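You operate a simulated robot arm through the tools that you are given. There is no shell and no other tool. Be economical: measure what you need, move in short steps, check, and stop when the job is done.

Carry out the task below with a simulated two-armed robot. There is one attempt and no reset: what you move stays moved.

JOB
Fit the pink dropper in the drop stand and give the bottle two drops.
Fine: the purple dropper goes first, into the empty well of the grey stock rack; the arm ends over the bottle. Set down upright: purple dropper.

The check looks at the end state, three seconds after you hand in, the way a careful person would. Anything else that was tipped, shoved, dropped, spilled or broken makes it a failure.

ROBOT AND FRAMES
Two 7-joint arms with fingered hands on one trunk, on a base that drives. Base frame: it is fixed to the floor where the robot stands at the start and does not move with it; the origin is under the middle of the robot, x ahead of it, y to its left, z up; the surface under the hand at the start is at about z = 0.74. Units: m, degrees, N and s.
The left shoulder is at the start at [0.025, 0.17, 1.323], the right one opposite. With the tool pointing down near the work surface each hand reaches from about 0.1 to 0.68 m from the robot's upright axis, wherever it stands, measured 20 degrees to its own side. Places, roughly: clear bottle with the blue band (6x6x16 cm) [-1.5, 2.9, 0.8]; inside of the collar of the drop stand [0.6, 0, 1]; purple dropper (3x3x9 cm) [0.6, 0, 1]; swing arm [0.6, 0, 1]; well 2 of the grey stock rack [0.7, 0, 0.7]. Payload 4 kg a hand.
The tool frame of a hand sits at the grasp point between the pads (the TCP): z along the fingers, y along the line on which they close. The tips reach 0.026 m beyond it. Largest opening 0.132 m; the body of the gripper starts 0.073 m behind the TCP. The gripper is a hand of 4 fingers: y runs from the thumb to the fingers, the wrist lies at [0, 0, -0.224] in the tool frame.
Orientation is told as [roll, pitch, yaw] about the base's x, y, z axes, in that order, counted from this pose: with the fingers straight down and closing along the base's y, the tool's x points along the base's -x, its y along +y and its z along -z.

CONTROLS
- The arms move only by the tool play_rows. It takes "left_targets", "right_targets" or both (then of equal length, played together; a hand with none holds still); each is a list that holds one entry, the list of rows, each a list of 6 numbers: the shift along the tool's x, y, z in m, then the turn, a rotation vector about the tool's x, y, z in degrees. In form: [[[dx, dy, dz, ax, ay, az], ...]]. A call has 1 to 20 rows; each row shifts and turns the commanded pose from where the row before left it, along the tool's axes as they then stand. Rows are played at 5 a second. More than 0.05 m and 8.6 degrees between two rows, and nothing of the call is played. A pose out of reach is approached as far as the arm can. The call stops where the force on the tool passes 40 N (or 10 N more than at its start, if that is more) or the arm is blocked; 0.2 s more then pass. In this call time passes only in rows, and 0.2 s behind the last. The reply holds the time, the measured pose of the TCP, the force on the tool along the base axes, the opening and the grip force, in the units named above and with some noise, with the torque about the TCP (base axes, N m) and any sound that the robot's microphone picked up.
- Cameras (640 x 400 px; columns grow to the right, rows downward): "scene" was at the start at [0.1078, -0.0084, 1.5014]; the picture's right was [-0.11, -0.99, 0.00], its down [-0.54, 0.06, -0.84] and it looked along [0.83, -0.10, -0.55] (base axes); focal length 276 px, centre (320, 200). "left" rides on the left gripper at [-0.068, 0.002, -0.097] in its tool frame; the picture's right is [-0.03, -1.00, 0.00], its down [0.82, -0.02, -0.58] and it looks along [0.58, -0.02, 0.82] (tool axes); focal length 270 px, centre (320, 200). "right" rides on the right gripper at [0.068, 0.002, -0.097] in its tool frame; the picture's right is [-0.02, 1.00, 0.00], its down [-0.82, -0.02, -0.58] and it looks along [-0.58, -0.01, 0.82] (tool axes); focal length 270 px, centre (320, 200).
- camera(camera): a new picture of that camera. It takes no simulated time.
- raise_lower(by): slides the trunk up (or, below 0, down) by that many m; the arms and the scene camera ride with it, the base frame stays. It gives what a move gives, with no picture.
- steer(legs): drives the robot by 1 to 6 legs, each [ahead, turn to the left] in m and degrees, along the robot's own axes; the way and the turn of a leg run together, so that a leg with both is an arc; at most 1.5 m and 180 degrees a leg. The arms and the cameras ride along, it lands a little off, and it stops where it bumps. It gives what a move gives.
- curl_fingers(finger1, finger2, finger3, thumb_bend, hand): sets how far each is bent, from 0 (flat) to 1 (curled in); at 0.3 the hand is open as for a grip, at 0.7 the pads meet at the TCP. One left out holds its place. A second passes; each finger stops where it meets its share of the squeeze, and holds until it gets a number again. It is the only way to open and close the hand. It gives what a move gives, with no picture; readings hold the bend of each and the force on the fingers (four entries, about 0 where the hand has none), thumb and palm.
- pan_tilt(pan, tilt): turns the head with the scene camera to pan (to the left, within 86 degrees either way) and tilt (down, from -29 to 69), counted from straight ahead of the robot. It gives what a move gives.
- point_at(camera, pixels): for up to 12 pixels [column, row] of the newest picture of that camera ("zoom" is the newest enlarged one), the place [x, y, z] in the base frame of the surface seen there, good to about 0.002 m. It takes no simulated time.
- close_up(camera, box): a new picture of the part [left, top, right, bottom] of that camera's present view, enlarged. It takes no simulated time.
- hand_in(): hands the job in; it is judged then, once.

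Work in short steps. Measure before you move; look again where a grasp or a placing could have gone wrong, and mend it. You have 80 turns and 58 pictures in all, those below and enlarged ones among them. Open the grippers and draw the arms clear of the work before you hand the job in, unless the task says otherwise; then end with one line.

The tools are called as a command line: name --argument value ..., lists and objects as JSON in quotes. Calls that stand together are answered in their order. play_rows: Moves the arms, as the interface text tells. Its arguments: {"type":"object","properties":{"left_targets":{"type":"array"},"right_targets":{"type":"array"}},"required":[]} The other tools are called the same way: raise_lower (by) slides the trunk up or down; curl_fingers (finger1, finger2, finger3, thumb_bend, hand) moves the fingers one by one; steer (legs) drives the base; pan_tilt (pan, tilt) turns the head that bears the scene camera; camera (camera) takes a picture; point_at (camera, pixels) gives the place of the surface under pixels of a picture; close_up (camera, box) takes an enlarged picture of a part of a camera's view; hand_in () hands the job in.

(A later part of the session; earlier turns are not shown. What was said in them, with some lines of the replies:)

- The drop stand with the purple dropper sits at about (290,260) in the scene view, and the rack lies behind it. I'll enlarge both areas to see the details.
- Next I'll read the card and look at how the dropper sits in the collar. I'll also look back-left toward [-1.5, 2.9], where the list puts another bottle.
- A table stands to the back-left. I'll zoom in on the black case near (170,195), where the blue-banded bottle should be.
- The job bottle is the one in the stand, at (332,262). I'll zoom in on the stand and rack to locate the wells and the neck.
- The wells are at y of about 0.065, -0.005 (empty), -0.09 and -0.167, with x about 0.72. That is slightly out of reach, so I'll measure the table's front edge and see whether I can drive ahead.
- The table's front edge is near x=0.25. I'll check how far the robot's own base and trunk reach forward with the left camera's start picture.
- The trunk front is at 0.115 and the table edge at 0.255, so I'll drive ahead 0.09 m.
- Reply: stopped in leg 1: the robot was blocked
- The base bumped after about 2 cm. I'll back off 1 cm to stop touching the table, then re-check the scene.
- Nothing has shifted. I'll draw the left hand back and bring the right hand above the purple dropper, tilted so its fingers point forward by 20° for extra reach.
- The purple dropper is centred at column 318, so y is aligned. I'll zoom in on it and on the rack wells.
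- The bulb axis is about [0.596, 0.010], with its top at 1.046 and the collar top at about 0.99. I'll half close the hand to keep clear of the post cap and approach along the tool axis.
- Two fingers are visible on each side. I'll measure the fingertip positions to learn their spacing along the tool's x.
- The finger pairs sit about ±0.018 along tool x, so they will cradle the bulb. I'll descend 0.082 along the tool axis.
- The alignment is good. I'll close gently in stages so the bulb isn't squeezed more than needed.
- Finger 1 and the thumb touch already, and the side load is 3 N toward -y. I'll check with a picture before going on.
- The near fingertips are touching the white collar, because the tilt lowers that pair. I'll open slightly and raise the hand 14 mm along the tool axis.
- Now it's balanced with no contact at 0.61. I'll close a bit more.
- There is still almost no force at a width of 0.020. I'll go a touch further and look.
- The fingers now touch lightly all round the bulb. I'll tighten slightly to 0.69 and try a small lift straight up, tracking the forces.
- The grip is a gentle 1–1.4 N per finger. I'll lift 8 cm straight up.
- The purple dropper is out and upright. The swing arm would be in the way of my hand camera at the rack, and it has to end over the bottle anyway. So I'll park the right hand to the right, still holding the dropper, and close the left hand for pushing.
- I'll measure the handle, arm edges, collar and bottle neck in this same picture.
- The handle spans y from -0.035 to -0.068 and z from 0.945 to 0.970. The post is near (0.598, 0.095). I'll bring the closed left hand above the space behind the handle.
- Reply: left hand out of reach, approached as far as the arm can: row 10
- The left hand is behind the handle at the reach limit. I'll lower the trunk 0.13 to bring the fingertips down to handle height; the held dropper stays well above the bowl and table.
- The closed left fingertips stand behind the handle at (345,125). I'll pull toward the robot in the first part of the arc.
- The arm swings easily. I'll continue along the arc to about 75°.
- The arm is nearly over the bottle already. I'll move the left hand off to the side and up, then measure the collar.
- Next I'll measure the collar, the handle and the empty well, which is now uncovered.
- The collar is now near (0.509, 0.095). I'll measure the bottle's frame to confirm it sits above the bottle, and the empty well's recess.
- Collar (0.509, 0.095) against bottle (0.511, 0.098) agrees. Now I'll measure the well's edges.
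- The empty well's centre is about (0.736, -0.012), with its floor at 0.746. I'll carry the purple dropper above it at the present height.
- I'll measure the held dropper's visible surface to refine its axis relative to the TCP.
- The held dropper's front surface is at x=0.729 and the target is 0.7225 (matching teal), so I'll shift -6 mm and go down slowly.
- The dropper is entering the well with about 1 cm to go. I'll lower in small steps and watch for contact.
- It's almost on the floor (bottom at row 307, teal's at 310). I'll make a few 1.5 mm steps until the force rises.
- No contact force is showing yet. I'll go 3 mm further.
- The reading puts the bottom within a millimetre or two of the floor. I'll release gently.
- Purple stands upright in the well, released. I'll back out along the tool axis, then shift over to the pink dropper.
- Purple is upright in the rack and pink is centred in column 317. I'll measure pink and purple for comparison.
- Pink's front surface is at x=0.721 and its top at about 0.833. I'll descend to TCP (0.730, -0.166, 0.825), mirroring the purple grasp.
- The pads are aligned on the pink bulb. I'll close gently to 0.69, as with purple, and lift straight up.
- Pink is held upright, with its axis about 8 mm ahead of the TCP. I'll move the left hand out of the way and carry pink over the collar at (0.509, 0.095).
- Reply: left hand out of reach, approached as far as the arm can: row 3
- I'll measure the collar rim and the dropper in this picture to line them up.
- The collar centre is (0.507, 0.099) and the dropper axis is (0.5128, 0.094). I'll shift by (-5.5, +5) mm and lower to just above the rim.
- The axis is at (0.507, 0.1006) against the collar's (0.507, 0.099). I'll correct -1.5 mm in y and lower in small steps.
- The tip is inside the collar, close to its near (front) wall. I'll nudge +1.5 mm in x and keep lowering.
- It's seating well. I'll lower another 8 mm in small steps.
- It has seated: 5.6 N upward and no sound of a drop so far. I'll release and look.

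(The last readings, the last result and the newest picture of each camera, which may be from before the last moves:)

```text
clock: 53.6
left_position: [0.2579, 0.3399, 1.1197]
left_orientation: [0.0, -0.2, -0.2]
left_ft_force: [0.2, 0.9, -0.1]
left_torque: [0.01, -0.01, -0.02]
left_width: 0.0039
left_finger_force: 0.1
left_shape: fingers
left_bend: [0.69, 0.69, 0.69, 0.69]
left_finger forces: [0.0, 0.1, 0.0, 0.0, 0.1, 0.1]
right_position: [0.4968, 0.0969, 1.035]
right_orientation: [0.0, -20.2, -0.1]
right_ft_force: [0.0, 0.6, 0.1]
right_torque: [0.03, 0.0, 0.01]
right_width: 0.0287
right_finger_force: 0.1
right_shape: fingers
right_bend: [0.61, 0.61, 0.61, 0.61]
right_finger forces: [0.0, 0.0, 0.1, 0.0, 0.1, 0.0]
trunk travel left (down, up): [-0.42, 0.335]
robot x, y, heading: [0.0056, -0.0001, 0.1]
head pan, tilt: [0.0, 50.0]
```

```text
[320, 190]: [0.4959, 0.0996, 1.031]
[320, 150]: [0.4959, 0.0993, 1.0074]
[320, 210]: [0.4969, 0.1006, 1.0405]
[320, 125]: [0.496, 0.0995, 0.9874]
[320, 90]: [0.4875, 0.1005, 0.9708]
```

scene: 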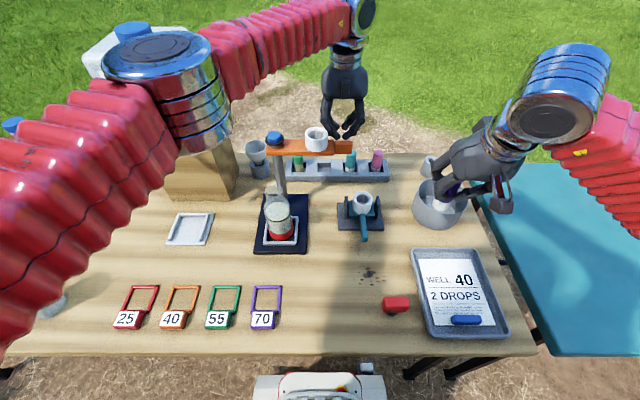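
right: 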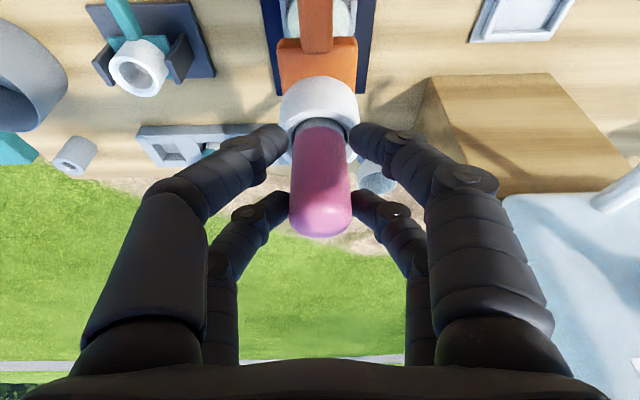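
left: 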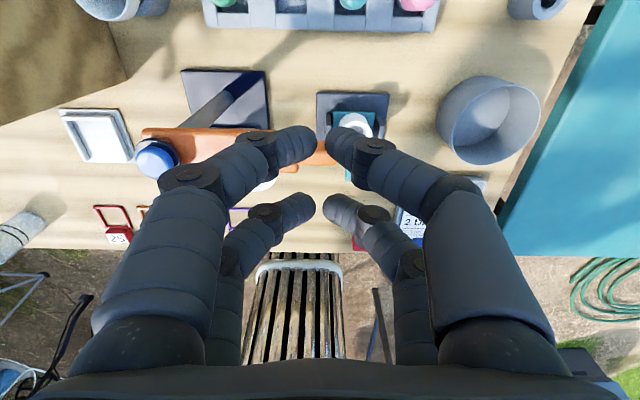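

Pink is seated vertically, with its axis at x≈0.510. I'll open a bit more, centre the hand on the bulb (+7 mm in x), then squeeze in stages and listen.

curl_fingers --hand "right" --finger1 0.57 --finger2 0.57 --finger3 0.57 --thumb_bend 0.57

play_rows --right_targets '[[[-0.0066, 0.0015, 0.0024, 0, 0, 0], [0, 0, 0, 0, 0, 0]]]'

curl_fingers --hand "right" --finger1 0.69 --finger2 0.69 --finger3 0.69 --thumb_bend 0.69

```text
clock: 54.6
left_position: [0.2572, 0.3398, 1.1206]
left_orientation: [0.1, -0.1, -0.2]
left_ft_force: [0.6, 0.5, 1.1]
left_torque: [0.04, 0.03, -0.01]
left_width: 0.0037
left_finger_force: 0.1
left_shape: fingers
left_bend: [0.69, 0.69, 0.69, 0.69]
left_finger forces: [0.0, 0.0, 0.1, 0.0, 0.0, 0.0]
right_position: [0.4961, 0.0981, 1.0357]
right_orientation: [0.0, -20.2, -0.1]
right_ft_force: [-0.1, -0.2, -1.4]
right_torque: [-0.03, 0.01, -0.01]
right_width: 0.045
right_finger_force: 0.1
right_shape: fingers
right_bend: [0.56, 0.56, 0.56, 0.56]
right_finger forces: [0.1, 0.0, 0.0, 0.0, 0.0, 0.0]
trunk travel left (down, up): [-0.42, 0.335]
robot x, y, heading: [0.0073, 0.0003, -0.1]
head pan, tilt: [0.0, 50.0]
```

```text
clock: 55.2
left_position: [0.2589, 0.3393, 1.1209]
left_orientation: [0.0, -0.2, -0.2]
left_ft_force: [-0.7, 0.2, 0.7]
left_torque: [0.0, -0.01, 0.04]
left_width: 0.004
left_finger_force: 0.2
left_shape: fingers
left_bend: [0.69, 0.69, 0.69, 0.69]
left_finger forces: [0.0, 0.0, 0.1, 0.0, 0.0, 0.0]
right_position: [0.5033, 0.0981, 1.035]
right_orientation: [0.0, -20.2, -0.1]
right_ft_force: [-0.2, -0.3, 0.1]
right_torque: [0.02, -0.02, 0.03]
right_width: 0.045
right_finger_force: 0.2
right_shape: fingers
right_bend: [0.56, 0.56, 0.56, 0.56]
right_finger forces: [0.0, 0.0, 0.1, 0.0, 0.1, 0.0]
trunk travel left (down, up): [-0.42, 0.335]
robot x, y, heading: [0.0063, 0.0011, 0.3]
head pan, tilt: [0.0, 50.0]
```

```text
clock: 56.2
left_position: [0.258, 0.3394, 1.1196]
left_orientation: [0.1, -0.2, -0.2]
left_ft_force: [-0.3, -0.4, -0.1]
left_torque: [0.02, -0.02, 0.02]
left_width: 0.004
left_finger_force: 0.1
left_shape: fingers
left_bend: [0.69, 0.69, 0.69, 0.69]
left_finger forces: [0.0, 0.0, 0.0, 0.1, 0.1, 0.0]
right_position: [0.5031, 0.099, 1.0354]
right_orientation: [-0.1, -20.2, 0.0]
right_ft_force: [-0.2, 0.2, -0.5]
right_torque: [0.02, 0.0, 0.02]
right_width: 0.0085
right_finger_force: 2.3
right_shape: fingers
right_bend: [0.67, 0.67, 0.67, 0.68]
right_finger forces: [1.1, 1.1, 1.2, 0.1, 1.2, 0.0]
trunk travel left (down, up): [-0.42, 0.335]
robot x, y, heading: [0.0096, -0.0014, -0.3]
head pan, tilt: [0.0, 50.0]
```

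A gentle hold at 2.3 N made no drop. I'll squeeze further.

curl_fingers --hand "right" --finger1 0.75 --finger2 0.75 --finger3 0.75 --thumb_bend 0.75

```text
clock: 57.2
left_position: [0.2579, 0.3409, 1.1202]
left_orientation: [-0.1, -0.2, -0.1]
left_ft_force: [1.0, -0.5, -0.7]
left_torque: [-0.01, 0.02, 0.01]
left_width: 0.004
left_finger_force: 0.1
left_shape: fingers
left_bend: [0.69, 0.69, 0.69, 0.69]
left_finger forces: [0.0, 0.0, 0.0, 0.0, 0.0, 0.0]
right_position: [0.5041, 0.0988, 1.036]
right_orientation: [-0.1, -20.2, 0.0]
right_ft_force: [-2.9, 0.6, -0.4]
right_torque: [0.0, 0.29, -0.03]
right_width: 0.0038
right_finger_force: 13.9
right_shape: fingers
right_bend: [0.71, 0.72, 0.72, 0.72]
right_finger forces: [7.1, 7.1, 4.6, 0.1, 10.2, 0.0]
trunk travel left (down, up): [-0.42, 0.335]
robot x, y, heading: [0.0108, -0.0018, -0.1]
head pan, tilt: [0.0, 50.0]
```

The grip is now 14 N with no sound reported. Only move replies list sounds, so I'll play an idle row to check.

play_rows --right_targets '[[[0, 0, 0, 0, 0, 0]]]'

close_up --camera "scene" --box '[220, 90, 340, 260]'

```text
clock: 57.6
left_position: [0.258, 0.3398, 1.1205]
left_orientation: [0.1, -0.2, -0.1]
left_ft_force: [-0.6, 0.4, 0.3]
left_torque: [-0.01, -0.01, 0.01]
left_width: 0.004
left_finger_force: 0.1
left_shape: fingers
left_bend: [0.69, 0.69, 0.69, 0.69]
left_finger forces: [0.0, 0.1, 0.1, 0.0, 0.1, 0.0]
right_position: [0.5036, 0.0986, 1.0358]
right_orientation: [0.0, -20.2, -0.1]
right_ft_force: [-3.2, -0.4, -1.4]
right_torque: [0.0, 0.24, 0.03]
right_width: 0.0042
right_finger_force: 14.1
right_shape: fingers
right_bend: [0.71, 0.72, 0.72, 0.72]
right_finger forces: [7.3, 7.0, 4.7, 0.0, 10.3, 0.0]
trunk travel left (down, up): [-0.42, 0.335]
robot x, y, heading: [0.008, 0.0019, -0.1]
head pan, tilt: [0.0, 50.0]
```

```text
2.35 times, centred on (280, 175) of scene
```

zoom: 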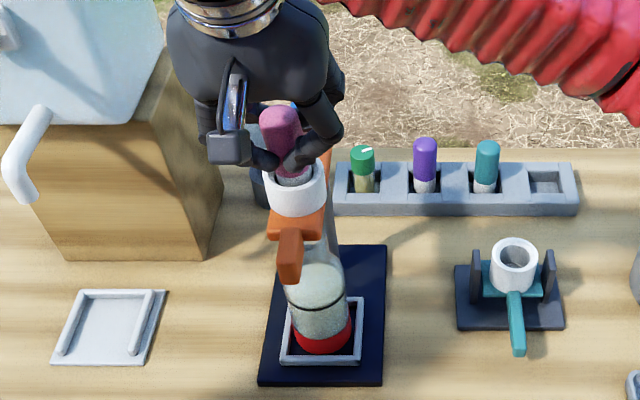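

There's no drop sound yet and the arm stays over the bottle. I'll squeeze harder, to 0.80.

curl_fingers --hand "right" --finger1 0.8 --finger2 0.8 --finger3 0.8 --thumb_bend 0.8

play_rows --right_targets '[[[0, 0, 0, 0, 0, 0]]]'

```text
clock: 58.6
left_position: [0.2581, 0.3405, 1.122]
left_orientation: [0.0, -0.2, -0.2]
left_ft_force: [0.5, -0.5, 0.1]
left_torque: [0.01, -0.02, 0.04]
left_width: 0.0039
left_finger_force: 0.1
left_shape: fingers
left_bend: [0.69, 0.69, 0.69, 0.69]
left_finger forces: [0.0, 0.0, 0.0, 0.1, 0.1, 0.0]
right_position: [0.5043, 0.0996, 1.0363]
right_orientation: [0.0, -20.2, 0.0]
right_ft_force: [-2.8, 0.6, -0.8]
right_torque: [0.04, 0.25, 0.03]
right_width: 0.0021
right_finger_force: 20.3
right_shape: fingers
right_bend: [0.71, 0.72, 0.73, 0.74]
right_finger forces: [8.3, 12.5, 5.3, 0.0, 14.3, 0.0]
trunk travel left (down, up): [-0.42, 0.335]
robot x, y, heading: [0.0062, -0.0011, -0.2]
head pan, tilt: [0.0, 50.0]
```

```text
clock: 59.0
left_position: [0.2586, 0.3378, 1.1201]
left_orientation: [0.1, -0.2, -0.2]
left_ft_force: [0.3, -0.3, 0.1]
left_torque: [0.0, 0.01, -0.02]
left_width: 0.004
left_finger_force: 0.1
left_shape: fingers
left_bend: [0.69, 0.69, 0.69, 0.69]
left_finger forces: [0.0, 0.1, 0.0, 0.1, 0.0, 0.1]
right_position: [0.5037, 0.1005, 1.0361]
right_orientation: [0.0, -20.2, -0.1]
right_ft_force: [-3.5, 0.9, -0.8]
right_torque: [0.05, 0.26, 0.05]
right_width: 0.002
right_finger_force: 20.3
right_shape: fingers
right_bend: [0.71, 0.72, 0.73, 0.74]
right_finger forces: [8.3, 12.5, 5.3, 0.1, 14.2, 0.0]
trunk travel left (down, up): [-0.42, 0.335]
robot x, y, heading: [0.01, -0.002, -0.1]
head pan, tilt: [0.0, 50.0]
```

At 20 N there's still no sound. I'll release and see whether a drop registers on the release or the bottle looks different.

curl_fingers --hand "right" --finger1 0.64 --finger2 0.64 --finger3 0.64 --thumb_bend 0.64

play_rows --right_targets '[[[0, 0, 0, 0, 0, 0], [0, 0, 0, 0, 0, 0]]]'

close_up --camera "scene" --box '[235, 130, 325, 260]'

```text
clock: 60.0
left_position: [0.2585, 0.3401, 1.1204]
left_orientation: [-0.1, -0.2, -0.2]
left_ft_force: [-0.1, 0.2, -0.7]
left_torque: [0.04, -0.02, -0.03]
left_width: 0.0042
left_finger_force: 0.0
left_shape: fingers
left_bend: [0.69, 0.69, 0.69, 0.69]
left_finger forces: [0.0, 0.1, 0.0, 0.0, 0.0, 0.1]
right_position: [0.5046, 0.0978, 1.0357]
right_orientation: [-0.1, -20.3, 0.0]
right_ft_force: [-0.2, 0.4, 0.1]
right_torque: [0.0, 0.0, 0.02]
right_width: 0.0193
right_finger_force: 0.0
right_shape: fingers
right_bend: [0.64, 0.64, 0.64, 0.64]
right_finger forces: [0.0, 0.1, 0.1, 0.0, 0.0, 0.0]
trunk travel left (down, up): [-0.42, 0.335]
robot x, y, heading: [0.0084, -0.0003, 0.3]
head pan, tilt: [0.0, 50.0]
```

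```text
clock: 60.6
left_position: [0.2587, 0.34, 1.1211]
left_orientation: [0.0, -0.3, -0.2]
left_ft_force: [-0.3, 0.4, 0.3]
left_torque: [-0.02, -0.04, 0.0]
left_width: 0.0041
left_finger_force: 0.1
left_shape: fingers
left_bend: [0.69, 0.69, 0.69, 0.69]
left_finger forces: [0.0, 0.1, 0.0, 0.1, 0.1, 0.1]
right_position: [0.5046, 0.0987, 1.0358]
right_orientation: [0.1, -20.2, -0.1]
right_ft_force: [-0.3, -0.2, -0.5]
right_torque: [-0.01, 0.04, -0.01]
right_width: 0.0192
right_finger_force: 0.1
right_shape: fingers
right_bend: [0.64, 0.64, 0.64, 0.64]
right_finger forces: [0.0, 0.0, 0.0, 0.0, 0.0, 0.1]
trunk travel left (down, up): [-0.42, 0.335]
robot x, y, heading: [0.0114, 0.0003, -0.0]
head pan, tilt: [0.0, 50.0]
```

```text
3.08 times, centred on (280, 195) of scene
```

zoom: 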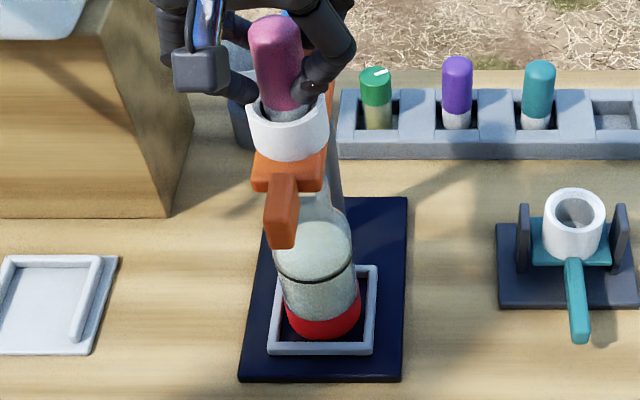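

There's no visible indicator. I'll centre the hand 4 mm further forward and make the second squeeze firm and complete, listening for any sound.

curl_fingers --hand "right" --finger1 0.58 --finger2 0.58 --finger3 0.58 --thumb_bend 0.58

play_rows --right_targets '[[[-0.0038, 0.0005, 0.0014, 0, 0, 0], [0, 0, 0, 0, 0, 0]]]'

curl_fingers --hand "right" --finger1 0.9 --finger2 0.9 --finger3 0.9 --thumb_bend 0.9

play_rows --right_targets '[[[0, 0, 0, 0, 0, 0]]]'

```text
clock: 61.6
left_position: [0.2579, 0.339, 1.1194]
left_orientation: [0.0, -0.1, -0.2]
left_ft_force: [-0.9, -0.2, 0.6]
left_torque: [-0.03, -0.03, -0.01]
left_width: 0.0041
left_finger_force: 0.1
left_shape: fingers
left_bend: [0.69, 0.69, 0.69, 0.69]
left_finger forces: [0.0, 0.0, 0.0, 0.0, 0.0, 0.0]
right_position: [0.5033, 0.0993, 1.0366]
right_orientation: [0.0, -20.2, -0.1]
right_ft_force: [-0.1, -0.2, 0.6]
right_torque: [-0.01, 0.03, -0.03]
right_width: 0.0419
right_finger_force: 0.0
right_shape: fingers
right_bend: [0.57, 0.57, 0.57, 0.57]
right_finger forces: [0.0, 0.0, 0.0, 0.1, 0.0, 0.0]
trunk travel left (down, up): [-0.42, 0.335]
robot x, y, heading: [0.0095, 0.0005, 0.0]
head pan, tilt: [0.0, 50.0]
```

```text
clock: 62.2
left_position: [0.2591, 0.3388, 1.1204]
left_orientation: [0.2, -0.2, -0.1]
left_ft_force: [-0.3, -0.4, 0.1]
left_torque: [0.0, 0.03, 0.01]
left_width: 0.0039
left_finger_force: 0.1
left_shape: fingers
left_bend: [0.69, 0.69, 0.69, 0.69]
left_finger forces: [0.0, 0.0, 0.1, 0.0, 0.0, 0.0]
right_position: [0.5083, 0.1, 1.0358]
right_orientation: [0.1, -20.2, -0.1]
right_ft_force: [1.2, 0.5, -0.7]
right_torque: [0.01, 0.02, 0.01]
right_width: 0.0419
right_finger_force: 0.0
right_shape: fingers
right_bend: [0.57, 0.57, 0.57, 0.57]
right_finger forces: [0.0, 0.1, 0.1, 0.0, 0.0, 0.0]
trunk travel left (down, up): [-0.42, 0.335]
robot x, y, heading: [0.0077, 0.0039, -0.0]
head pan, tilt: [0.0, 50.0]
```

```text
clock: 63.2
left_position: [0.2596, 0.3394, 1.1196]
left_orientation: [-0.1, -0.2, -0.1]
left_ft_force: [0.6, -0.1, 0.5]
left_torque: [-0.01, 0.02, 0.0]
left_width: 0.0039
left_finger_force: 0.0
left_shape: fingers
left_bend: [0.69, 0.69, 0.69, 0.69]
left_finger forces: [0.0, 0.0, 0.1, 0.1, 0.0, 0.0]
right_position: [0.5084, 0.0985, 1.037]
right_orientation: [0.1, -20.2, -0.1]
right_ft_force: [-0.8, 1.7, -0.8]
right_torque: [0.05, 0.09, -0.01]
right_width: 0.0094
right_finger_force: 9.6
right_shape: fingers
right_bend: [0.69, 0.72, 0.76, 0.89]
right_finger forces: [10.4, 0.1, 8.9, 0.0, 0.0, 0.0]
trunk travel left (down, up): [-0.42, 0.335]
robot x, y, heading: [0.0074, -0.0046, -0.2]
head pan, tilt: [0.0, 50.0]
```

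```text
clock: 63.6
left_position: [0.2587, 0.3401, 1.1199]
left_orientation: [0.0, -0.2, -0.1]
left_ft_force: [0.4, 0.0, 0.5]
left_torque: [0.0, -0.02, -0.01]
left_width: 0.004
left_finger_force: 0.0
left_shape: fingers
left_bend: [0.69, 0.69, 0.69, 0.69]
left_finger forces: [0.0, 0.0, 0.0, 0.0, 0.0, 0.1]
right_position: [0.5076, 0.0998, 1.0366]
right_orientation: [-0.1, -20.2, -0.1]
right_ft_force: [-0.8, 0.4, -0.5]
right_torque: [0.02, 0.05, -0.01]
right_width: 0.0092
right_finger_force: 10.0
right_shape: fingers
right_bend: [0.69, 0.72, 0.76, 0.89]
right_finger forces: [10.4, 0.1, 8.9, 0.0, 0.1, 0.0]
trunk travel left (down, up): [-0.42, 0.335]
robot x, y, heading: [0.005, -0.0017, 0.2]
head pan, tilt: [0.0, 50.0]
```

The thumb slid past the bulb this time. I'll open up and check the dropper.

curl_fingers --hand "right" --finger1 0.56 --finger2 0.56 --finger3 0.56 --thumb_bend 0.56

play_rows --right_targets '[[[0, 0, 0, 0, 0, 0]]]'

camera --camera "right"

point_at --camera "right" --pixels '[[318, 190], [318, 150], [318, 210], [318, 125], [295, 180], [340, 180]]'

```text
clock: 64.6
left_position: [0.259, 0.3401, 1.1205]
left_orientation: [0.0, -0.3, -0.2]
left_ft_force: [-0.9, 0.0, 0.6]
left_torque: [-0.01, 0.02, 0.01]
left_width: 0.0041
left_finger_force: 0.0
left_shape: fingers
left_bend: [0.69, 0.69, 0.69, 0.69]
left_finger forces: [0.0, 0.0, 0.1, 0.0, 0.0, 0.0]
right_position: [0.5066, 0.1, 1.0363]
right_orientation: [0.1, -20.4, -0.1]
right_ft_force: [-0.8, -1.3, 10.4]
right_torque: [-0.24, 0.01, -0.01]
right_width: 0.0374
right_finger_force: 9.6
right_shape: fingers
right_bend: [0.56, 0.56, 0.52, 0.59]
right_finger forces: [0.0, 0.0, 10.4, 0.0, 9.2, 0.0]
trunk travel left (down, up): [-0.42, 0.335]
robot x, y, heading: [0.0062, 0.0006, -0.0]
head pan, tilt: [0.0, 50.0]
```

```text
clock: 65.0
left_position: [0.2569, 0.3397, 1.1214]
left_orientation: [0.0, -0.2, -0.2]
left_ft_force: [0.1, 0.6, 0.1]
left_torque: [-0.02, 0.02, -0.02]
left_width: 0.0043
left_finger_force: 0.1
left_shape: fingers
left_bend: [0.69, 0.69, 0.69, 0.69]
left_finger forces: [0.1, 0.1, 0.0, 0.0, 0.1, 0.1]
right_position: [0.5073, 0.1003, 1.0363]
right_orientation: [0.0, -20.2, 0.0]
right_ft_force: [-0.5, 0.6, 10.5]
right_torque: [-0.28, -0.01, -0.01]
right_width: 0.0372
right_finger_force: 10.0
right_shape: fingers
right_bend: [0.56, 0.56, 0.52, 0.59]
right_finger forces: [0.1, 0.1, 10.1, 0.0, 9.2, 0.1]
trunk travel left (down, up): [-0.42, 0.335]
robot x, y, heading: [0.0063, -0.0026, -0.0]
head pan, tilt: [0.0, 50.0]
```

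```text
5 pictures are left
```

right: 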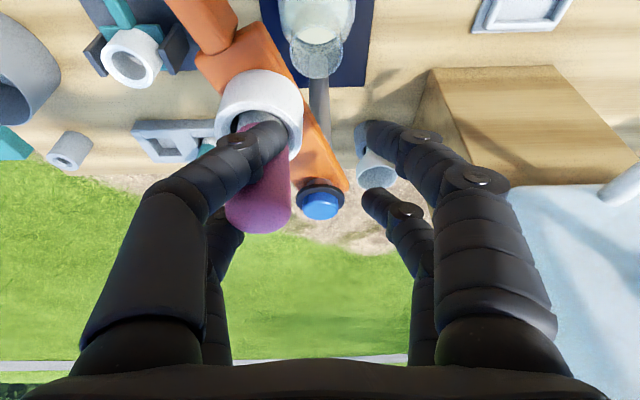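

```text
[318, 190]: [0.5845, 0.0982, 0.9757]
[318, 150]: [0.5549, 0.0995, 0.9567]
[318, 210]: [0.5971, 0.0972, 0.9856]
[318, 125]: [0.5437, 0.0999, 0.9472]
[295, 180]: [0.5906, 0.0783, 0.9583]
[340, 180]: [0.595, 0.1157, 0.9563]
```

The uneven squeeze swung the arm about 30° off the bottle, and a fingertip now rests on the collar with 10 N. I'll lift straight up in small steps to free it.

play_rows --right_targets '[[[-0.001, 0, -0.0028, 0, 0, 0], [-0.001, 0, -0.0028, 0, 0, 0], [-0.001, 0, -0.0028, 0, 0, 0], [0, 0, 0, 0, 0, 0]]]'

```text
clock: 66.0
left_position: [0.2591, 0.3392, 1.1207]
left_orientation: [0.0, -0.1, -0.1]
left_ft_force: [0.7, -1.0, 0.5]
left_torque: [0.0, -0.01, 0.0]
left_width: 0.004
left_finger_force: 0.1
left_shape: fingers
left_bend: [0.69, 0.69, 0.69, 0.69]
left_finger forces: [0.0, 0.0, 0.0, 0.1, 0.0, 0.0]
right_position: [0.5079, 0.0996, 1.0441]
right_orientation: [0.0, -20.2, -0.2]
right_ft_force: [-0.5, 0.5, -1.5]
right_torque: [0.0, 0.05, -0.03]
right_width: 0.0413
right_finger_force: 9.1
right_shape: fingers
right_bend: [0.56, 0.56, 0.52, 0.57]
right_finger forces: [0.0, 0.0, 9.1, 0.0, 9.8, 0.0]
trunk travel left (down, up): [-0.42, 0.335]
robot x, y, heading: [0.007, 0.003, 0.1]
head pan, tilt: [0.0, 50.0]
```

The thumb (+y side) and finger 3 (-y side) are pinching the bulb between them. I'll ease both away from it.

curl_fingers --hand "right" --finger3 0.49 --thumb_bend 0.6

close_up --camera "right" --box '[170, 40, 410, 260]'

point_at --camera "zoom" --pixels '[[240, 120], [230, 320], [160, 150], [320, 190], [260, 100], [240, 250], [215, 300], [330, 160], [395, 330], [300, 160]]'

```text
clock: 67.0
left_position: [0.2584, 0.3396, 1.12]
left_orientation: [0.0, -0.2, -0.2]
left_ft_force: [0.4, 0.2, 0.9]
left_torque: [0.02, 0.01, 0.01]
left_width: 0.0039
left_finger_force: 0.0
left_shape: fingers
left_bend: [0.69, 0.69, 0.69, 0.69]
left_finger forces: [0.1, 0.0, 0.0, 0.1, 0.1, 0.0]
right_position: [0.5088, 0.1005, 1.0443]
right_orientation: [-0.1, -20.2, -0.1]
right_ft_force: [0.0, 0.3, -0.7]
right_torque: [0.03, 0.01, -0.01]
right_width: 0.0381
right_finger_force: 2.0
right_shape: fingers
right_bend: [0.56, 0.56, 0.48, 0.6]
right_finger forces: [0.1, 0.0, 1.9, 0.0, 2.1, 0.0]
trunk travel left (down, up): [-0.42, 0.335]
robot x, y, heading: [0.0081, 0.0032, -0.2]
head pan, tilt: [0.0, 50.0]
```

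```text
1.82 times, centred on (290, 150) of right
```

zoom: 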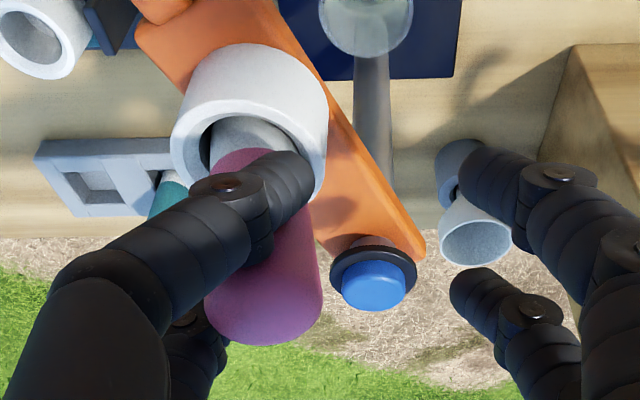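

```text
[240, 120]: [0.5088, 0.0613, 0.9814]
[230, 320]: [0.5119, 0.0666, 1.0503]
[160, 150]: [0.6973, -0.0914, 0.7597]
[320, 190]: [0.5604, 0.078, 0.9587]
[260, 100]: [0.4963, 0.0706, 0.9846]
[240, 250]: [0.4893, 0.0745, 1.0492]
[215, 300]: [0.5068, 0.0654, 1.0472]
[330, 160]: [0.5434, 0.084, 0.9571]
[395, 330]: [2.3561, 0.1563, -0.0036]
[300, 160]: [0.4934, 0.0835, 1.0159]
```

The dropper is still in the collar, slightly raised and held with 2 N. I'll release fully so it slides back down.

curl_fingers --hand "right" --finger3 0.45 --thumb_bend 0.63

```text
clock: 68.0
left_position: [0.2593, 0.34, 1.1197]
left_orientation: [0.0, -0.2, -0.3]
left_ft_force: [-0.8, -0.9, -0.1]
left_torque: [0.01, -0.01, 0.0]
left_width: 0.0042
left_finger_force: 0.0
left_shape: fingers
left_bend: [0.69, 0.69, 0.69, 0.69]
left_finger forces: [0.0, 0.0, 0.0, 0.0, 0.0, 0.0]
right_position: [0.5086, 0.1007, 1.0451]
right_orientation: [0.0, -20.2, 0.0]
right_ft_force: [0.4, -0.4, 0.3]
right_torque: [-0.01, 0.02, 0.0]
right_width: 0.0341
right_finger_force: 0.0
right_shape: fingers
right_bend: [0.56, 0.56, 0.45, 0.63]
right_finger forces: [0.0, 0.0, 0.1, 0.0, 0.0, 0.0]
trunk travel left (down, up): [-0.42, 0.335]
robot x, y, heading: [0.0064, -0.0037, 0.2]
head pan, tilt: [0.0, 50.0]
```

All forces are zero now. I'll lift the hand straight up 10 cm, set the fingers even, and look.

play_rows --right_targets '[[[-0.0034, 0, -0.0094, 0, 0, 0], [-0.0068, 0, -0.0188, 0, 0, 0], [-0.012, 0, -0.033, 0, 0, 0], [-0.012, 0, -0.033, 0, 0, 0], [0, 0, 0, 0, 0, 0]]]'

curl_fingers --hand "right" --finger1 0.55 --finger2 0.55 --finger3 0.55 --thumb_bend 0.55

camera --camera "right"

```text
clock: 69.2
left_position: [0.259, 0.3392, 1.119]
left_orientation: [0.0, -0.2, -0.1]
left_ft_force: [0.8, 0.6, -0.2]
left_torque: [0.01, -0.01, 0.02]
left_width: 0.0041
left_finger_force: 0.0
left_shape: fingers
left_bend: [0.69, 0.69, 0.69, 0.69]
left_finger forces: [0.0, 0.0, 0.1, 0.0, 0.0, 0.1]
right_position: [0.5097, 0.1006, 1.1468]
right_orientation: [-0.1, -20.1, -0.1]
right_ft_force: [0.1, 0.1, 0.7]
right_torque: [-0.01, 0.04, -0.01]
right_width: 0.0341
right_finger_force: 0.1
right_shape: fingers
right_bend: [0.56, 0.56, 0.45, 0.63]
right_finger forces: [0.1, 0.0, 0.1, 0.0, 0.0, 0.0]
trunk travel left (down, up): [-0.42, 0.335]
robot x, y, heading: [0.005, -0.0004, -0.1]
head pan, tilt: [0.0, 50.0]
```

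```text
clock: 70.2
left_position: [0.2591, 0.3402, 1.1197]
left_orientation: [0.1, -0.2, -0.2]
left_ft_force: [-0.2, 0.6, 1.0]
left_torque: [-0.03, 0.02, -0.03]
left_width: 0.0041
left_finger_force: 0.1
left_shape: fingers
left_bend: [0.69, 0.69, 0.69, 0.69]
left_finger forces: [0.0, 0.0, 0.0, 0.1, 0.0, 0.0]
right_position: [0.5088, 0.0998, 1.1465]
right_orientation: [0.0, -20.2, -0.1]
right_ft_force: [0.2, 0.1, 0.3]
right_torque: [0.0, -0.03, 0.01]
right_width: 0.0485
right_finger_force: 0.0
right_shape: fingers
right_bend: [0.55, 0.55, 0.55, 0.55]
right_finger forces: [0.0, 0.0, 0.0, 0.1, 0.1, 0.1]
trunk travel left (down, up): [-0.42, 0.335]
robot x, y, heading: [0.0069, -0.0022, 0.1]
head pan, tilt: [0.0, 50.0]
```

```text
3 pictures are left
```

right: 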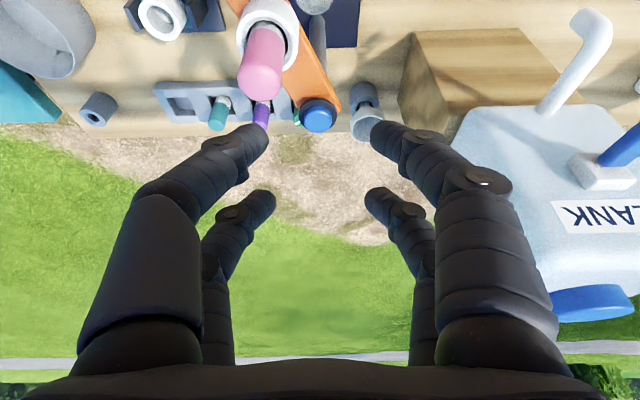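

Pink is intact in the collar, but the arm stands off the bottle. I'll measure the dropper, collar and post from this picture.

point_at --camera "right" --pixels '[[262, 85], [260, 60], [262, 45], [245, 70], [278, 70], [240, 35], [295, 45], [266, 5], [318, 115], [305, 40], [318, 105], [310, 60]]'

```text
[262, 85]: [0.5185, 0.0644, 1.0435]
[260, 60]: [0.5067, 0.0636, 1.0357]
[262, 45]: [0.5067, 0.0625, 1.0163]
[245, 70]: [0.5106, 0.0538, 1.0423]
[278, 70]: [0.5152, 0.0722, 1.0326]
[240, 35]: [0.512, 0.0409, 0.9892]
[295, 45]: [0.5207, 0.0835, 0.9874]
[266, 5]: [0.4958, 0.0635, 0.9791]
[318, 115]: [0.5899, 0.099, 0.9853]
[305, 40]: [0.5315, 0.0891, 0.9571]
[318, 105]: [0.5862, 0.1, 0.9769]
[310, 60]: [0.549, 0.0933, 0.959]
```

The dropper axis is (0.520, 0.063) and seated, with the arm about 25° short. The bottle mouth is uncovered, so I'll spend one picture looking for traces of drops.

close_up --camera "scene" --box '[240, 150, 330, 265]'

```text
3.48 times, centred on (285, 208) of scene
```

zoom: 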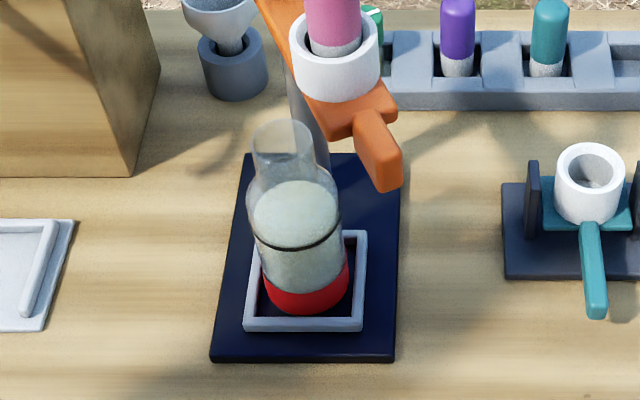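

No spill or colour is visible. I'll come down around the bulb with loosely caged fingers so I can bring the arm back over the bottle without squeezing.

play_rows --right_targets '[[[-0.0042, -0.0375, 0.0015, 0, 0, 0], [0, 0, 0, 0, 0, 0], [0.0095, 0, 0.0261, 0, 0, 0], [0.0095, 0, 0.0261, 0, 0, 0], [0.0095, 0, 0.0261, 0, 0, 0], [0.0095, 0, 0.0261, 0, 0, 0], [0, 0, 0, 0, 0, 0]]]'

curl_fingers --hand "right" --finger1 0.65 --finger2 0.65 --finger3 0.65 --thumb_bend 0.65

```text
clock: 71.8
left_position: [0.2595, 0.3396, 1.1204]
left_orientation: [0.0, -0.2, -0.2]
left_ft_force: [-0.5, 0.2, 0.0]
left_torque: [0.0, 0.03, 0.02]
left_width: 0.0041
left_finger_force: 0.0
left_shape: fingers
left_bend: [0.69, 0.69, 0.69, 0.69]
left_finger forces: [0.1, 0.0, 0.1, 0.0, 0.0, 0.0]
right_position: [0.5147, 0.0608, 1.0364]
right_orientation: [0.0, -20.2, -0.1]
right_ft_force: [-0.5, -0.3, 0.4]
right_torque: [0.01, 0.01, -0.01]
right_width: 0.0486
right_finger_force: 0.0
right_shape: fingers
right_bend: [0.55, 0.55, 0.55, 0.55]
right_finger forces: [0.1, 0.0, 0.0, 0.0, 0.1, 0.0]
trunk travel left (down, up): [-0.42, 0.335]
robot x, y, heading: [0.0074, -0.0, -0.0]
head pan, tilt: [0.0, 50.0]
```

```text
clock: 72.8
left_position: [0.2598, 0.3386, 1.1203]
left_orientation: [0.0, -0.2, -0.3]
left_ft_force: [-0.2, -0.5, -0.7]
left_torque: [0.01, 0.0, 0.01]
left_width: 0.0038
left_finger_force: 0.0
left_shape: fingers
left_bend: [0.69, 0.69, 0.69, 0.69]
left_finger forces: [0.0, 0.1, 0.1, 0.0, 0.0, 0.1]
right_position: [0.5126, 0.0607, 1.0354]
right_orientation: [0.1, -20.3, 0.0]
right_ft_force: [0.2, -0.3, 0.2]
right_torque: [0.01, 0.02, -0.02]
right_width: 0.0171
right_finger_force: 0.0
right_shape: fingers
right_bend: [0.65, 0.65, 0.65, 0.65]
right_finger forces: [0.1, 0.1, 0.0, 0.0, 0.1, 0.0]
trunk travel left (down, up): [-0.42, 0.335]
robot x, y, heading: [0.0098, -0.0024, -0.2]
head pan, tilt: [0.0, 50.0]
```

The bulb is caged with no force. I'll move it along the arc to the bottle position.

play_rows --right_targets '[[[0.0038, 0.0095, -0.0014, 0, 0, 0], [0.0038, 0.0095, -0.0014, 0, 0, 0], [0.0012, 0.0102, -0.0004, 0, 0, 0], [0.0012, 0.0102, -0.0004, 0, 0, 0], [0, 0, 0, 0, 0, 0]]]'

camera --camera "right"

point_at --camera "right" --pixels '[[320, 190], [320, 160], [298, 180], [342, 180], [290, 105], [350, 105], [318, 85], [318, 60], [320, 215]]'

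```text
clock: 74.0
left_position: [0.2588, 0.3396, 1.1201]
left_orientation: [0.0, -0.3, -0.3]
left_ft_force: [-0.3, 1.4, 0.3]
left_torque: [0.0, 0.01, -0.02]
left_width: 0.0041
left_finger_force: 0.1
left_shape: fingers
left_bend: [0.69, 0.69, 0.69, 0.69]
left_finger forces: [0.0, 0.0, 0.0, 0.0, 0.1, 0.1]
right_position: [0.5016, 0.1027, 1.0365]
right_orientation: [0.1, -20.1, -0.1]
right_ft_force: [0.1, -1.0, -0.1]
right_torque: [0.02, 0.02, 0.01]
right_width: 0.017
right_finger_force: 0.1
right_shape: fingers
right_bend: [0.65, 0.65, 0.65, 0.65]
right_finger forces: [0.1, 0.1, 0.0, 0.0, 0.1, 0.1]
trunk travel left (down, up): [-0.42, 0.335]
robot x, y, heading: [0.0053, -0.0012, -0.1]
head pan, tilt: [0.0, 50.0]
```

```text
1 pictures are left
```

right: 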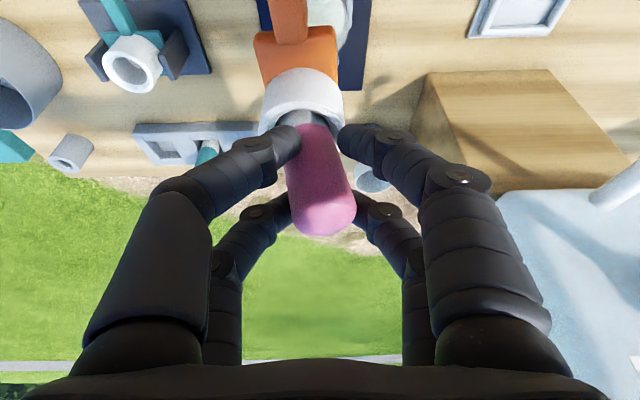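

```text
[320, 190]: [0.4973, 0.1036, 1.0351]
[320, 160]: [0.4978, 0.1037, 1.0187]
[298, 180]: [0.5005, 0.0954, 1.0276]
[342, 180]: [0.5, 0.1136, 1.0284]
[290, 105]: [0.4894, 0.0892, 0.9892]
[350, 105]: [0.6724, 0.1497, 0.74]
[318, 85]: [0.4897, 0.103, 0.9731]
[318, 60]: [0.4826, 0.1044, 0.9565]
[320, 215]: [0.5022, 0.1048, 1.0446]
```

The collar is back at y≈0.098 over the bottle, with the dropper leaning slightly against a finger. I'll centre by -3 mm so it settles, open, and lift the right hand away to the side.

play_rows --right_targets '[[[0, -0.003, 0, 0, 0, 0], [0, 0, 0, 0, 0, 0]]]'

curl_fingers --hand "right" --finger1 0.55 --finger2 0.55 --finger3 0.55 --thumb_bend 0.55

play_rows --right_targets '[[[-0.0034, 0, -0.0094, 0, 0, 0], [-0.0068, 0, -0.0188, 0, 0, 0], [-0.012, 0, -0.033, 0, 0, 0], [-0.012, 0, -0.033, 0, 0, 0], [0, 0, 0, 0, 0, 0]]]'

```text
clock: 74.6
left_position: [0.2579, 0.3397, 1.1199]
left_orientation: [0.1, -0.2, -0.2]
left_ft_force: [0.2, 0.3, 0.3]
left_torque: [0.0, -0.02, 0.0]
left_width: 0.0043
left_finger_force: 0.0
left_shape: fingers
left_bend: [0.69, 0.69, 0.69, 0.69]
left_finger forces: [0.1, 0.0, 0.1, 0.0, 0.0, 0.0]
right_position: [0.5019, 0.1002, 1.0361]
right_orientation: [0.0, -20.2, 0.0]
right_ft_force: [0.4, 0.0, -1.0]
right_torque: [-0.02, 0.02, 0.03]
right_width: 0.017
right_finger_force: 0.1
right_shape: fingers
right_bend: [0.65, 0.65, 0.65, 0.65]
right_finger forces: [0.0, 0.0, 0.0, 0.0, 0.0, 0.1]
trunk travel left (down, up): [-0.42, 0.335]
robot x, y, heading: [0.0048, -0.0041, 0.1]
head pan, tilt: [0.0, 50.0]
```

```text
clock: 75.6
left_position: [0.2591, 0.3382, 1.1201]
left_orientation: [-0.1, -0.2, -0.1]
left_ft_force: [0.5, 0.6, 0.0]
left_torque: [-0.01, -0.03, 0.0]
left_width: 0.0041
left_finger_force: 0.1
left_shape: fingers
left_bend: [0.69, 0.69, 0.69, 0.69]
left_finger forces: [0.1, 0.0, 0.0, 0.0, 0.0, 0.1]
right_position: [0.5011, 0.1006, 1.0353]
right_orientation: [0.0, -20.3, -0.1]
right_ft_force: [0.1, 1.3, 0.6]
right_torque: [0.0, -0.01, 0.01]
right_width: 0.0483
right_finger_force: 0.1
right_shape: fingers
right_bend: [0.55, 0.55, 0.55, 0.55]
right_finger forces: [0.0, 0.0, 0.1, 0.0, 0.1, 0.1]
trunk travel left (down, up): [-0.42, 0.335]
robot x, y, heading: [0.0104, -0.0009, -0.0]
head pan, tilt: [0.0, 50.0]
```

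```text
clock: 76.8
left_position: [0.2592, 0.3396, 1.1196]
left_orientation: [-0.1, -0.2, -0.2]
left_ft_force: [0.0, 0.2, -0.2]
left_torque: [0.02, -0.01, -0.02]
left_width: 0.0041
left_finger_force: 0.1
left_shape: fingers
left_bend: [0.69, 0.69, 0.69, 0.69]
left_finger forces: [0.1, 0.1, 0.0, 0.0, 0.1, 0.0]
right_position: [0.5012, 0.0964, 1.1365]
right_orientation: [0.0, -20.1, -0.2]
right_ft_force: [0.4, -0.2, 0.1]
right_torque: [0.02, 0.01, 0.02]
right_width: 0.0483
right_finger_force: 0.1
right_shape: fingers
right_bend: [0.55, 0.55, 0.55, 0.55]
right_finger forces: [0.1, 0.1, 0.0, 0.0, 0.1, 0.0]
trunk travel left (down, up): [-0.42, 0.335]
robot x, y, heading: [0.0073, -0.0027, -0.2]
head pan, tilt: [0.0, 50.0]
```

No drop feedback has appeared, so I'll test whether the blue knob on the post is a dispensing button. I'll close the right fingers, untilt the hand and move it over the knob at about (0.597, 0.098).

curl_fingers --hand "right" --finger1 0.69 --finger2 0.69 --finger3 0.69 --thumb_bend 0.69

play_rows --right_targets '[[[0, 0, 0, 0, 5, 0], [0, 0, 0, 0, 5, 0], [0, 0, 0, 0, 5, 0], [0, 0, 0, 0, 5, 0], [-0.038, 0.0005, 0, 0, 0, 0], [-0.038, 0.0005, 0, 0, 0, 0], [-0.038, 0.0005, 0, 0, 0, 0], [0, 0, 0.04, 0, 0, 0], [0, 0, 0.04, 0, 0, 0], [0, 0, 0, 0, 0, 0]]]'

```text
clock: 77.8
left_position: [0.2586, 0.3401, 1.1184]
left_orientation: [-0.1, -0.2, -0.2]
left_ft_force: [-0.3, -0.1, 0.3]
left_torque: [-0.02, 0.03, -0.01]
left_width: 0.0039
left_finger_force: 0.1
left_shape: fingers
left_bend: [0.69, 0.69, 0.69, 0.69]
left_finger forces: [0.0, 0.0, 0.0, 0.1, 0.0, 0.0]
right_position: [0.5016, 0.0962, 1.1371]
right_orientation: [0.0, -20.2, -0.1]
right_ft_force: [-0.2, -0.8, 0.2]
right_torque: [0.02, -0.02, -0.03]
right_width: 0.0046
right_finger_force: 0.1
right_shape: fingers
right_bend: [0.69, 0.69, 0.69, 0.69]
right_finger forces: [0.1, 0.0, 0.1, 0.0, 0.0, 0.1]
trunk travel left (down, up): [-0.42, 0.335]
robot x, y, heading: [0.0076, 0.0011, -0.1]
head pan, tilt: [0.0, 50.0]
```

```text
clock: 80.0
left_position: [0.2587, 0.3391, 1.1202]
left_orientation: [0.0, -0.3, -0.2]
left_ft_force: [-0.1, -0.2, -0.5]
left_torque: [0.01, -0.02, 0.01]
left_width: 0.0038
left_finger_force: 0.0
left_shape: fingers
left_bend: [0.69, 0.69, 0.69, 0.69]
left_finger forces: [0.1, 0.1, 0.0, 0.0, 0.1, 0.0]
right_position: [0.6107, 0.0956, 1.0574]
right_orientation: [-0.1, -0.2, -0.1]
right_ft_force: [1.0, -0.8, 0.1]
right_torque: [0.0, 0.03, 0.01]
right_width: 0.0045
right_finger_force: 0.1
right_shape: fingers
right_bend: [0.69, 0.69, 0.69, 0.69]
right_finger forces: [0.0, 0.0, 0.1, 0.1, 0.0, 0.1]
right hand out of reach, approached as far as the arm can: row 7
trunk travel left (down, up): [-0.42, 0.335]
robot x, y, heading: [0.0063, 0.0008, -0.1]
head pan, tilt: [0.0, 50.0]
```

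The fingertips are about 4 cm above the knob. I'll descend carefully, watching the force and listening.

play_rows --right_targets '[[[0, 0.002, 0.012, 0, 0, 0], [0, 0, 0.012, 0, 0, 0], [0, 0, 0.006, 0, 0, 0], [0, 0, 0.004, 0, 0, 0], [0, 0, 0.003, 0, 0, 0], [0, 0, 0, 0, 0, 0]]]'

```text
clock: 81.4
left_position: [0.2578, 0.3393, 1.1205]
left_orientation: [0.0, -0.2, -0.2]
left_ft_force: [-0.6, 0.5, -0.2]
left_torque: [0.0, 0.04, 0.01]
left_width: 0.0041
left_finger_force: 0.0
left_shape: fingers
left_bend: [0.69, 0.69, 0.69, 0.69]
left_finger forces: [0.1, 0.1, 0.0, 0.1, 0.0, 0.0]
right_position: [0.6127, 0.0979, 1.0168]
right_orientation: [-0.1, -0.2, -0.2]
right_ft_force: [-0.7, 0.4, -0.1]
right_torque: [0.02, -0.02, -0.02]
right_width: 0.0041
right_finger_force: 0.0
right_shape: fingers
right_bend: [0.69, 0.69, 0.69, 0.69]
right_finger forces: [0.0, 0.0, 0.0, 0.1, 0.0, 0.0]
trunk travel left (down, up): [-0.42, 0.335]
robot x, y, heading: [0.0089, -0.0017, 0.0]
head pan, tilt: [0.0, 50.0]
```

The tips are at about 0.991 with no contact yet. I'll continue in 2 mm steps.

play_rows --right_targets '[[[0, 0, 0.002, 0, 0, 0], [0, 0, 0.002, 0, 0, 0], [0, 0, 0.002, 0, 0, 0], [0, 0, 0, 0, 0, 0]]]'

```text
clock: 82.4
left_position: [0.2573, 0.339, 1.1194]
left_orientation: [0.1, -0.3, -0.1]
left_ft_force: [-0.5, 0.0, 0.4]
left_torque: [-0.05, 0.01, -0.02]
left_width: 0.0042
left_finger_force: 0.2
left_shape: fingers
left_bend: [0.69, 0.69, 0.69, 0.69]
left_finger forces: [0.0, 0.1, 0.1, 0.0, 0.0, 0.0]
right_position: [0.6122, 0.0986, 1.0111]
right_orientation: [0.0, -0.2, -0.1]
right_ft_force: [0.1, -0.4, 1.8]
right_torque: [-0.01, 0.05, 0.01]
right_width: 0.0041
right_finger_force: 0.8
right_shape: fingers
right_bend: [0.69, 0.69, 0.69, 0.69]
right_finger forces: [0.6, 0.0, 0.1, 0.1, 0.8, 0.0]
trunk travel left (down, up): [-0.42, 0.335]
robot x, y, heading: [0.0085, -0.0001, 0.0]
head pan, tilt: [0.0, 50.0]
```

First contact: 1.8 N at TCP z=1.011. I'll press a little more to see whether it yields or clicks.

play_rows --right_targets '[[[0, 0, 0.0015, 0, 0, 0], [0, 0, 0.0015, 0, 0, 0], [0, 0, 0, 0, 0, 0]]]'

```text
clock: 83.2
left_position: [0.2573, 0.3392, 1.1203]
left_orientation: [-0.1, -0.1, -0.1]
left_ft_force: [-0.6, 0.9, -0.5]
left_torque: [0.01, -0.01, 0.01]
left_width: 0.0041
left_finger_force: 0.1
left_shape: fingers
left_bend: [0.69, 0.69, 0.69, 0.69]
left_finger forces: [0.0, 0.0, 0.0, 0.1, 0.1, 0.1]
right_position: [0.6126, 0.0992, 1.0085]
right_orientation: [0.0, -0.3, -0.1]
right_ft_force: [0.5, 0.1, 5.6]
right_torque: [-0.04, 0.08, 0.02]
right_width: 0.0036
right_finger_force: 2.7
right_shape: fingers
right_bend: [0.69, 0.69, 0.69, 0.69]
right_finger forces: [2.3, 0.0, 0.1, 0.0, 2.7, 0.0]
trunk travel left (down, up): [-0.42, 0.335]
robot x, y, heading: [0.0073, -0.002, 0.2]
head pan, tilt: [0.0, 50.0]
heard: click
```

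"Heard: click": the knob is the dispensing button, so that was drop one, with the arm over the bottle. I'll release fully, then press once more.

play_rows --right_targets '[[[0, 0, -0.006, 0, 0, 0], [0, 0, -0.006, 0, 0, 0], [0, 0, 0, 0, 0, 0], [0, 0, 0, 0, 0, 0], [0, 0, 0, 0, 0, 0]]]'

close_up --camera "scene" --box '[220, 110, 340, 265]'

point_at --camera "zoom" --pixels '[[248, 160], [252, 95], [252, 120], [240, 210], [205, 165], [285, 165]]'

```text
clock: 84.4
left_position: [0.2596, 0.3399, 1.1198]
left_orientation: [0.0, -0.2, -0.1]
left_ft_force: [0.3, -0.7, -0.2]
left_torque: [-0.01, 0.02, 0.03]
left_width: 0.0041
left_finger_force: 0.1
left_shape: fingers
left_bend: [0.69, 0.69, 0.69, 0.69]
left_finger forces: [0.0, 0.0, 0.1, 0.0, 0.1, 0.1]
right_position: [0.6139, 0.0965, 1.0209]
right_orientation: [0.0, -0.3, -0.1]
right_ft_force: [0.1, 0.3, 0.2]
right_torque: [0.01, 0.02, 0.01]
right_width: 0.0041
right_finger_force: 0.0
right_shape: fingers
right_bend: [0.69, 0.69, 0.69, 0.69]
right_finger forces: [0.1, 0.0, 0.0, 0.0, 0.0, 0.0]
trunk travel left (down, up): [-0.42, 0.335]
robot x, y, heading: [0.0089, 0.0006, -0.1]
head pan, tilt: [0.0, 50.0]
```

```text
2.58 times, centred on (280, 188) of scene
```

zoom: 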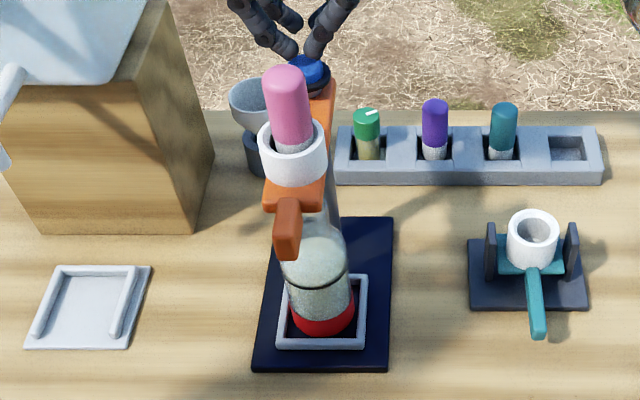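

```text
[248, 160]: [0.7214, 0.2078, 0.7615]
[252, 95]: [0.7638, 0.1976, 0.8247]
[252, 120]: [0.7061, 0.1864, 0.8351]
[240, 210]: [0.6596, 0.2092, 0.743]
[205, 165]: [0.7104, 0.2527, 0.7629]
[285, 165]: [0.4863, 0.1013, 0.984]
```

The arm is over the bottle and pink stands in the collar. Now the second press, to the same depth.

play_rows --right_targets '[[[0, 0.001, 0.006, 0, 0, 0], [0, 0, 0.003, 0, 0, 0], [0, 0, 0.0015, 0, 0, 0], [0, 0, 0.0015, 0, 0, 0], [0, 0, 0, 0, 0, 0]]]'

```text
clock: 85.6
left_position: [0.2587, 0.3385, 1.1201]
left_orientation: [0.0, -0.1, -0.2]
left_ft_force: [0.7, 0.5, -0.4]
left_torque: [0.02, 0.05, 0.0]
left_width: 0.0042
left_finger_force: 0.1
left_shape: fingers
left_bend: [0.69, 0.69, 0.69, 0.69]
left_finger forces: [0.0, 0.0, 0.0, 0.0, 0.0, 0.0]
right_position: [0.6116, 0.0996, 1.0087]
right_orientation: [0.1, -0.3, -0.2]
right_ft_force: [1.1, -0.5, 2.2]
right_torque: [-0.01, 0.06, -0.01]
right_width: 0.0031
right_finger_force: 1.5
right_shape: fingers
right_bend: [0.69, 0.69, 0.69, 0.69]
right_finger forces: [1.3, 0.0, 0.0, 0.0, 1.8, 0.0]
trunk travel left (down, up): [-0.42, 0.335]
robot x, y, heading: [0.0053, 0.001, -0.0]
head pan, tilt: [0.0, 50.0]
heard: click
```

The second click came, so two drops are given. I'll lift straight off and draw the right hand clear to the right at height.

play_rows --right_targets '[[[0, 0, -0.01, 0, 0, 0], [0, 0, -0.03, 0, 0, 0], [0, 0, -0.04, 0, 0, 0], [0, 0, -0.04, 0, 0, 0], [0, -0.04, -0.01, 0, 0, 0], [0.01, -0.04, 0, 0, 0, 0], [0.02, -0.04, 0, 0, 0, 0], [0.03, -0.038, 0, 0, 0, 0], [0.03, -0.038, 0, 0, 0, 0], [0.03, -0.038, 0, 0, 0, 0], [0.03, -0.03, 0, 0, 0, 0], [0, 0, 0, 0, 0, 0]]]'

curl_fingers --hand "right" --finger1 0.3 --finger2 0.3 --finger3 0.3 --thumb_bend 0.3

curl_fingers --hand "left" --finger1 0.3 --finger2 0.3 --finger3 0.3 --thumb_bend 0.3

```text
clock: 88.2
left_position: [0.258, 0.3407, 1.1201]
left_orientation: [-0.1, -0.2, -0.1]
left_ft_force: [0.3, 0.7, -0.3]
left_torque: [-0.02, 0.02, -0.05]
left_width: 0.004
left_finger_force: 0.0
left_shape: fingers
left_bend: [0.69, 0.69, 0.69, 0.69]
left_finger forces: [0.0, 0.0, 0.0, 0.1, 0.0, 0.0]
right_position: [0.4598, -0.1658, 1.1358]
right_orientation: [0.0, -0.1, 0.0]
right_ft_force: [0.6, 0.1, 0.8]
right_torque: [0.02, 0.0, -0.03]
right_width: 0.0037
right_finger_force: 0.0
right_shape: fingers
right_bend: [0.69, 0.69, 0.69, 0.69]
right_finger forces: [0.1, 0.0, 0.1, 0.0, 0.0, 0.1]
trunk travel left (down, up): [-0.42, 0.335]
robot x, y, heading: [0.0088, -0.0026, 0.0]
head pan, tilt: [0.0, 50.0]
```

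```text
clock: 89.2
left_position: [0.2582, 0.3397, 1.1201]
left_orientation: [0.0, -0.2, -0.2]
left_ft_force: [-0.7, 0.7, 0.4]
left_torque: [0.0, -0.03, 0.0]
left_width: 0.004
left_finger_force: 0.0
left_shape: fingers
left_bend: [0.69, 0.69, 0.69, 0.69]
left_finger forces: [0.0, 0.1, 0.0, 0.1, 0.0, 0.0]
right_position: [0.4609, -0.1659, 1.137]
right_orientation: [0.0, -0.2, -0.2]
right_ft_force: [-0.7, 0.1, 0.5]
right_torque: [0.01, -0.01, 0.03]
right_width: 0.1321
right_finger_force: 0.1
right_shape: fingers
right_bend: [0.3, 0.3, 0.3, 0.3]
right_finger forces: [0.0, 0.0, 0.0, 0.1, 0.1, 0.0]
trunk travel left (down, up): [-0.42, 0.335]
robot x, y, heading: [0.0113, 0.0006, 0.0]
head pan, tilt: [0.0, 50.0]
```

```text
clock: 90.2
left_position: [0.2588, 0.3398, 1.1195]
left_orientation: [0.1, -0.2, -0.2]
left_ft_force: [0.0, -0.6, 0.1]
left_torque: [0.01, 0.02, 0.0]
left_width: 0.1324
left_finger_force: 0.2
left_shape: fingers
left_bend: [0.3, 0.3, 0.3, 0.3]
left_finger forces: [0.0, 0.0, 0.1, 0.0, 0.0, 0.1]
right_position: [0.4617, -0.1658, 1.1369]
right_orientation: [0.1, -0.3, -0.1]
right_ft_force: [0.5, -0.5, 0.1]
right_torque: [0.03, 0.0, 0.02]
right_width: 0.1327
right_finger_force: 0.0
right_shape: fingers
right_bend: [0.3, 0.3, 0.3, 0.3]
right_finger forces: [0.1, 0.0, 0.1, 0.0, 0.0, 0.1]
trunk travel left (down, up): [-0.42, 0.335]
robot x, y, heading: [0.0078, 0.0016, -0.1]
head pan, tilt: [0.0, 50.0]
```

Two clicks were heard with the arm over the bottle. Purple is upright in the rack, both hands are open and clear, so I'm handing in.

hand_in

```text
The job is handed in.
```

I handed the job in: purple stands upright in the rack's empty well, pink is in the stand's collar with the arm over the bottle, and I pressed the blue knob twice with a click each time. I took each click as one drop, but no drop was visible. Before finding the knob I squeezed the pink bulb twice; the second squeeze knocked the arm about 25° off the bottle. I moved it back and saw no spill, though I had no pictures left after the second press.
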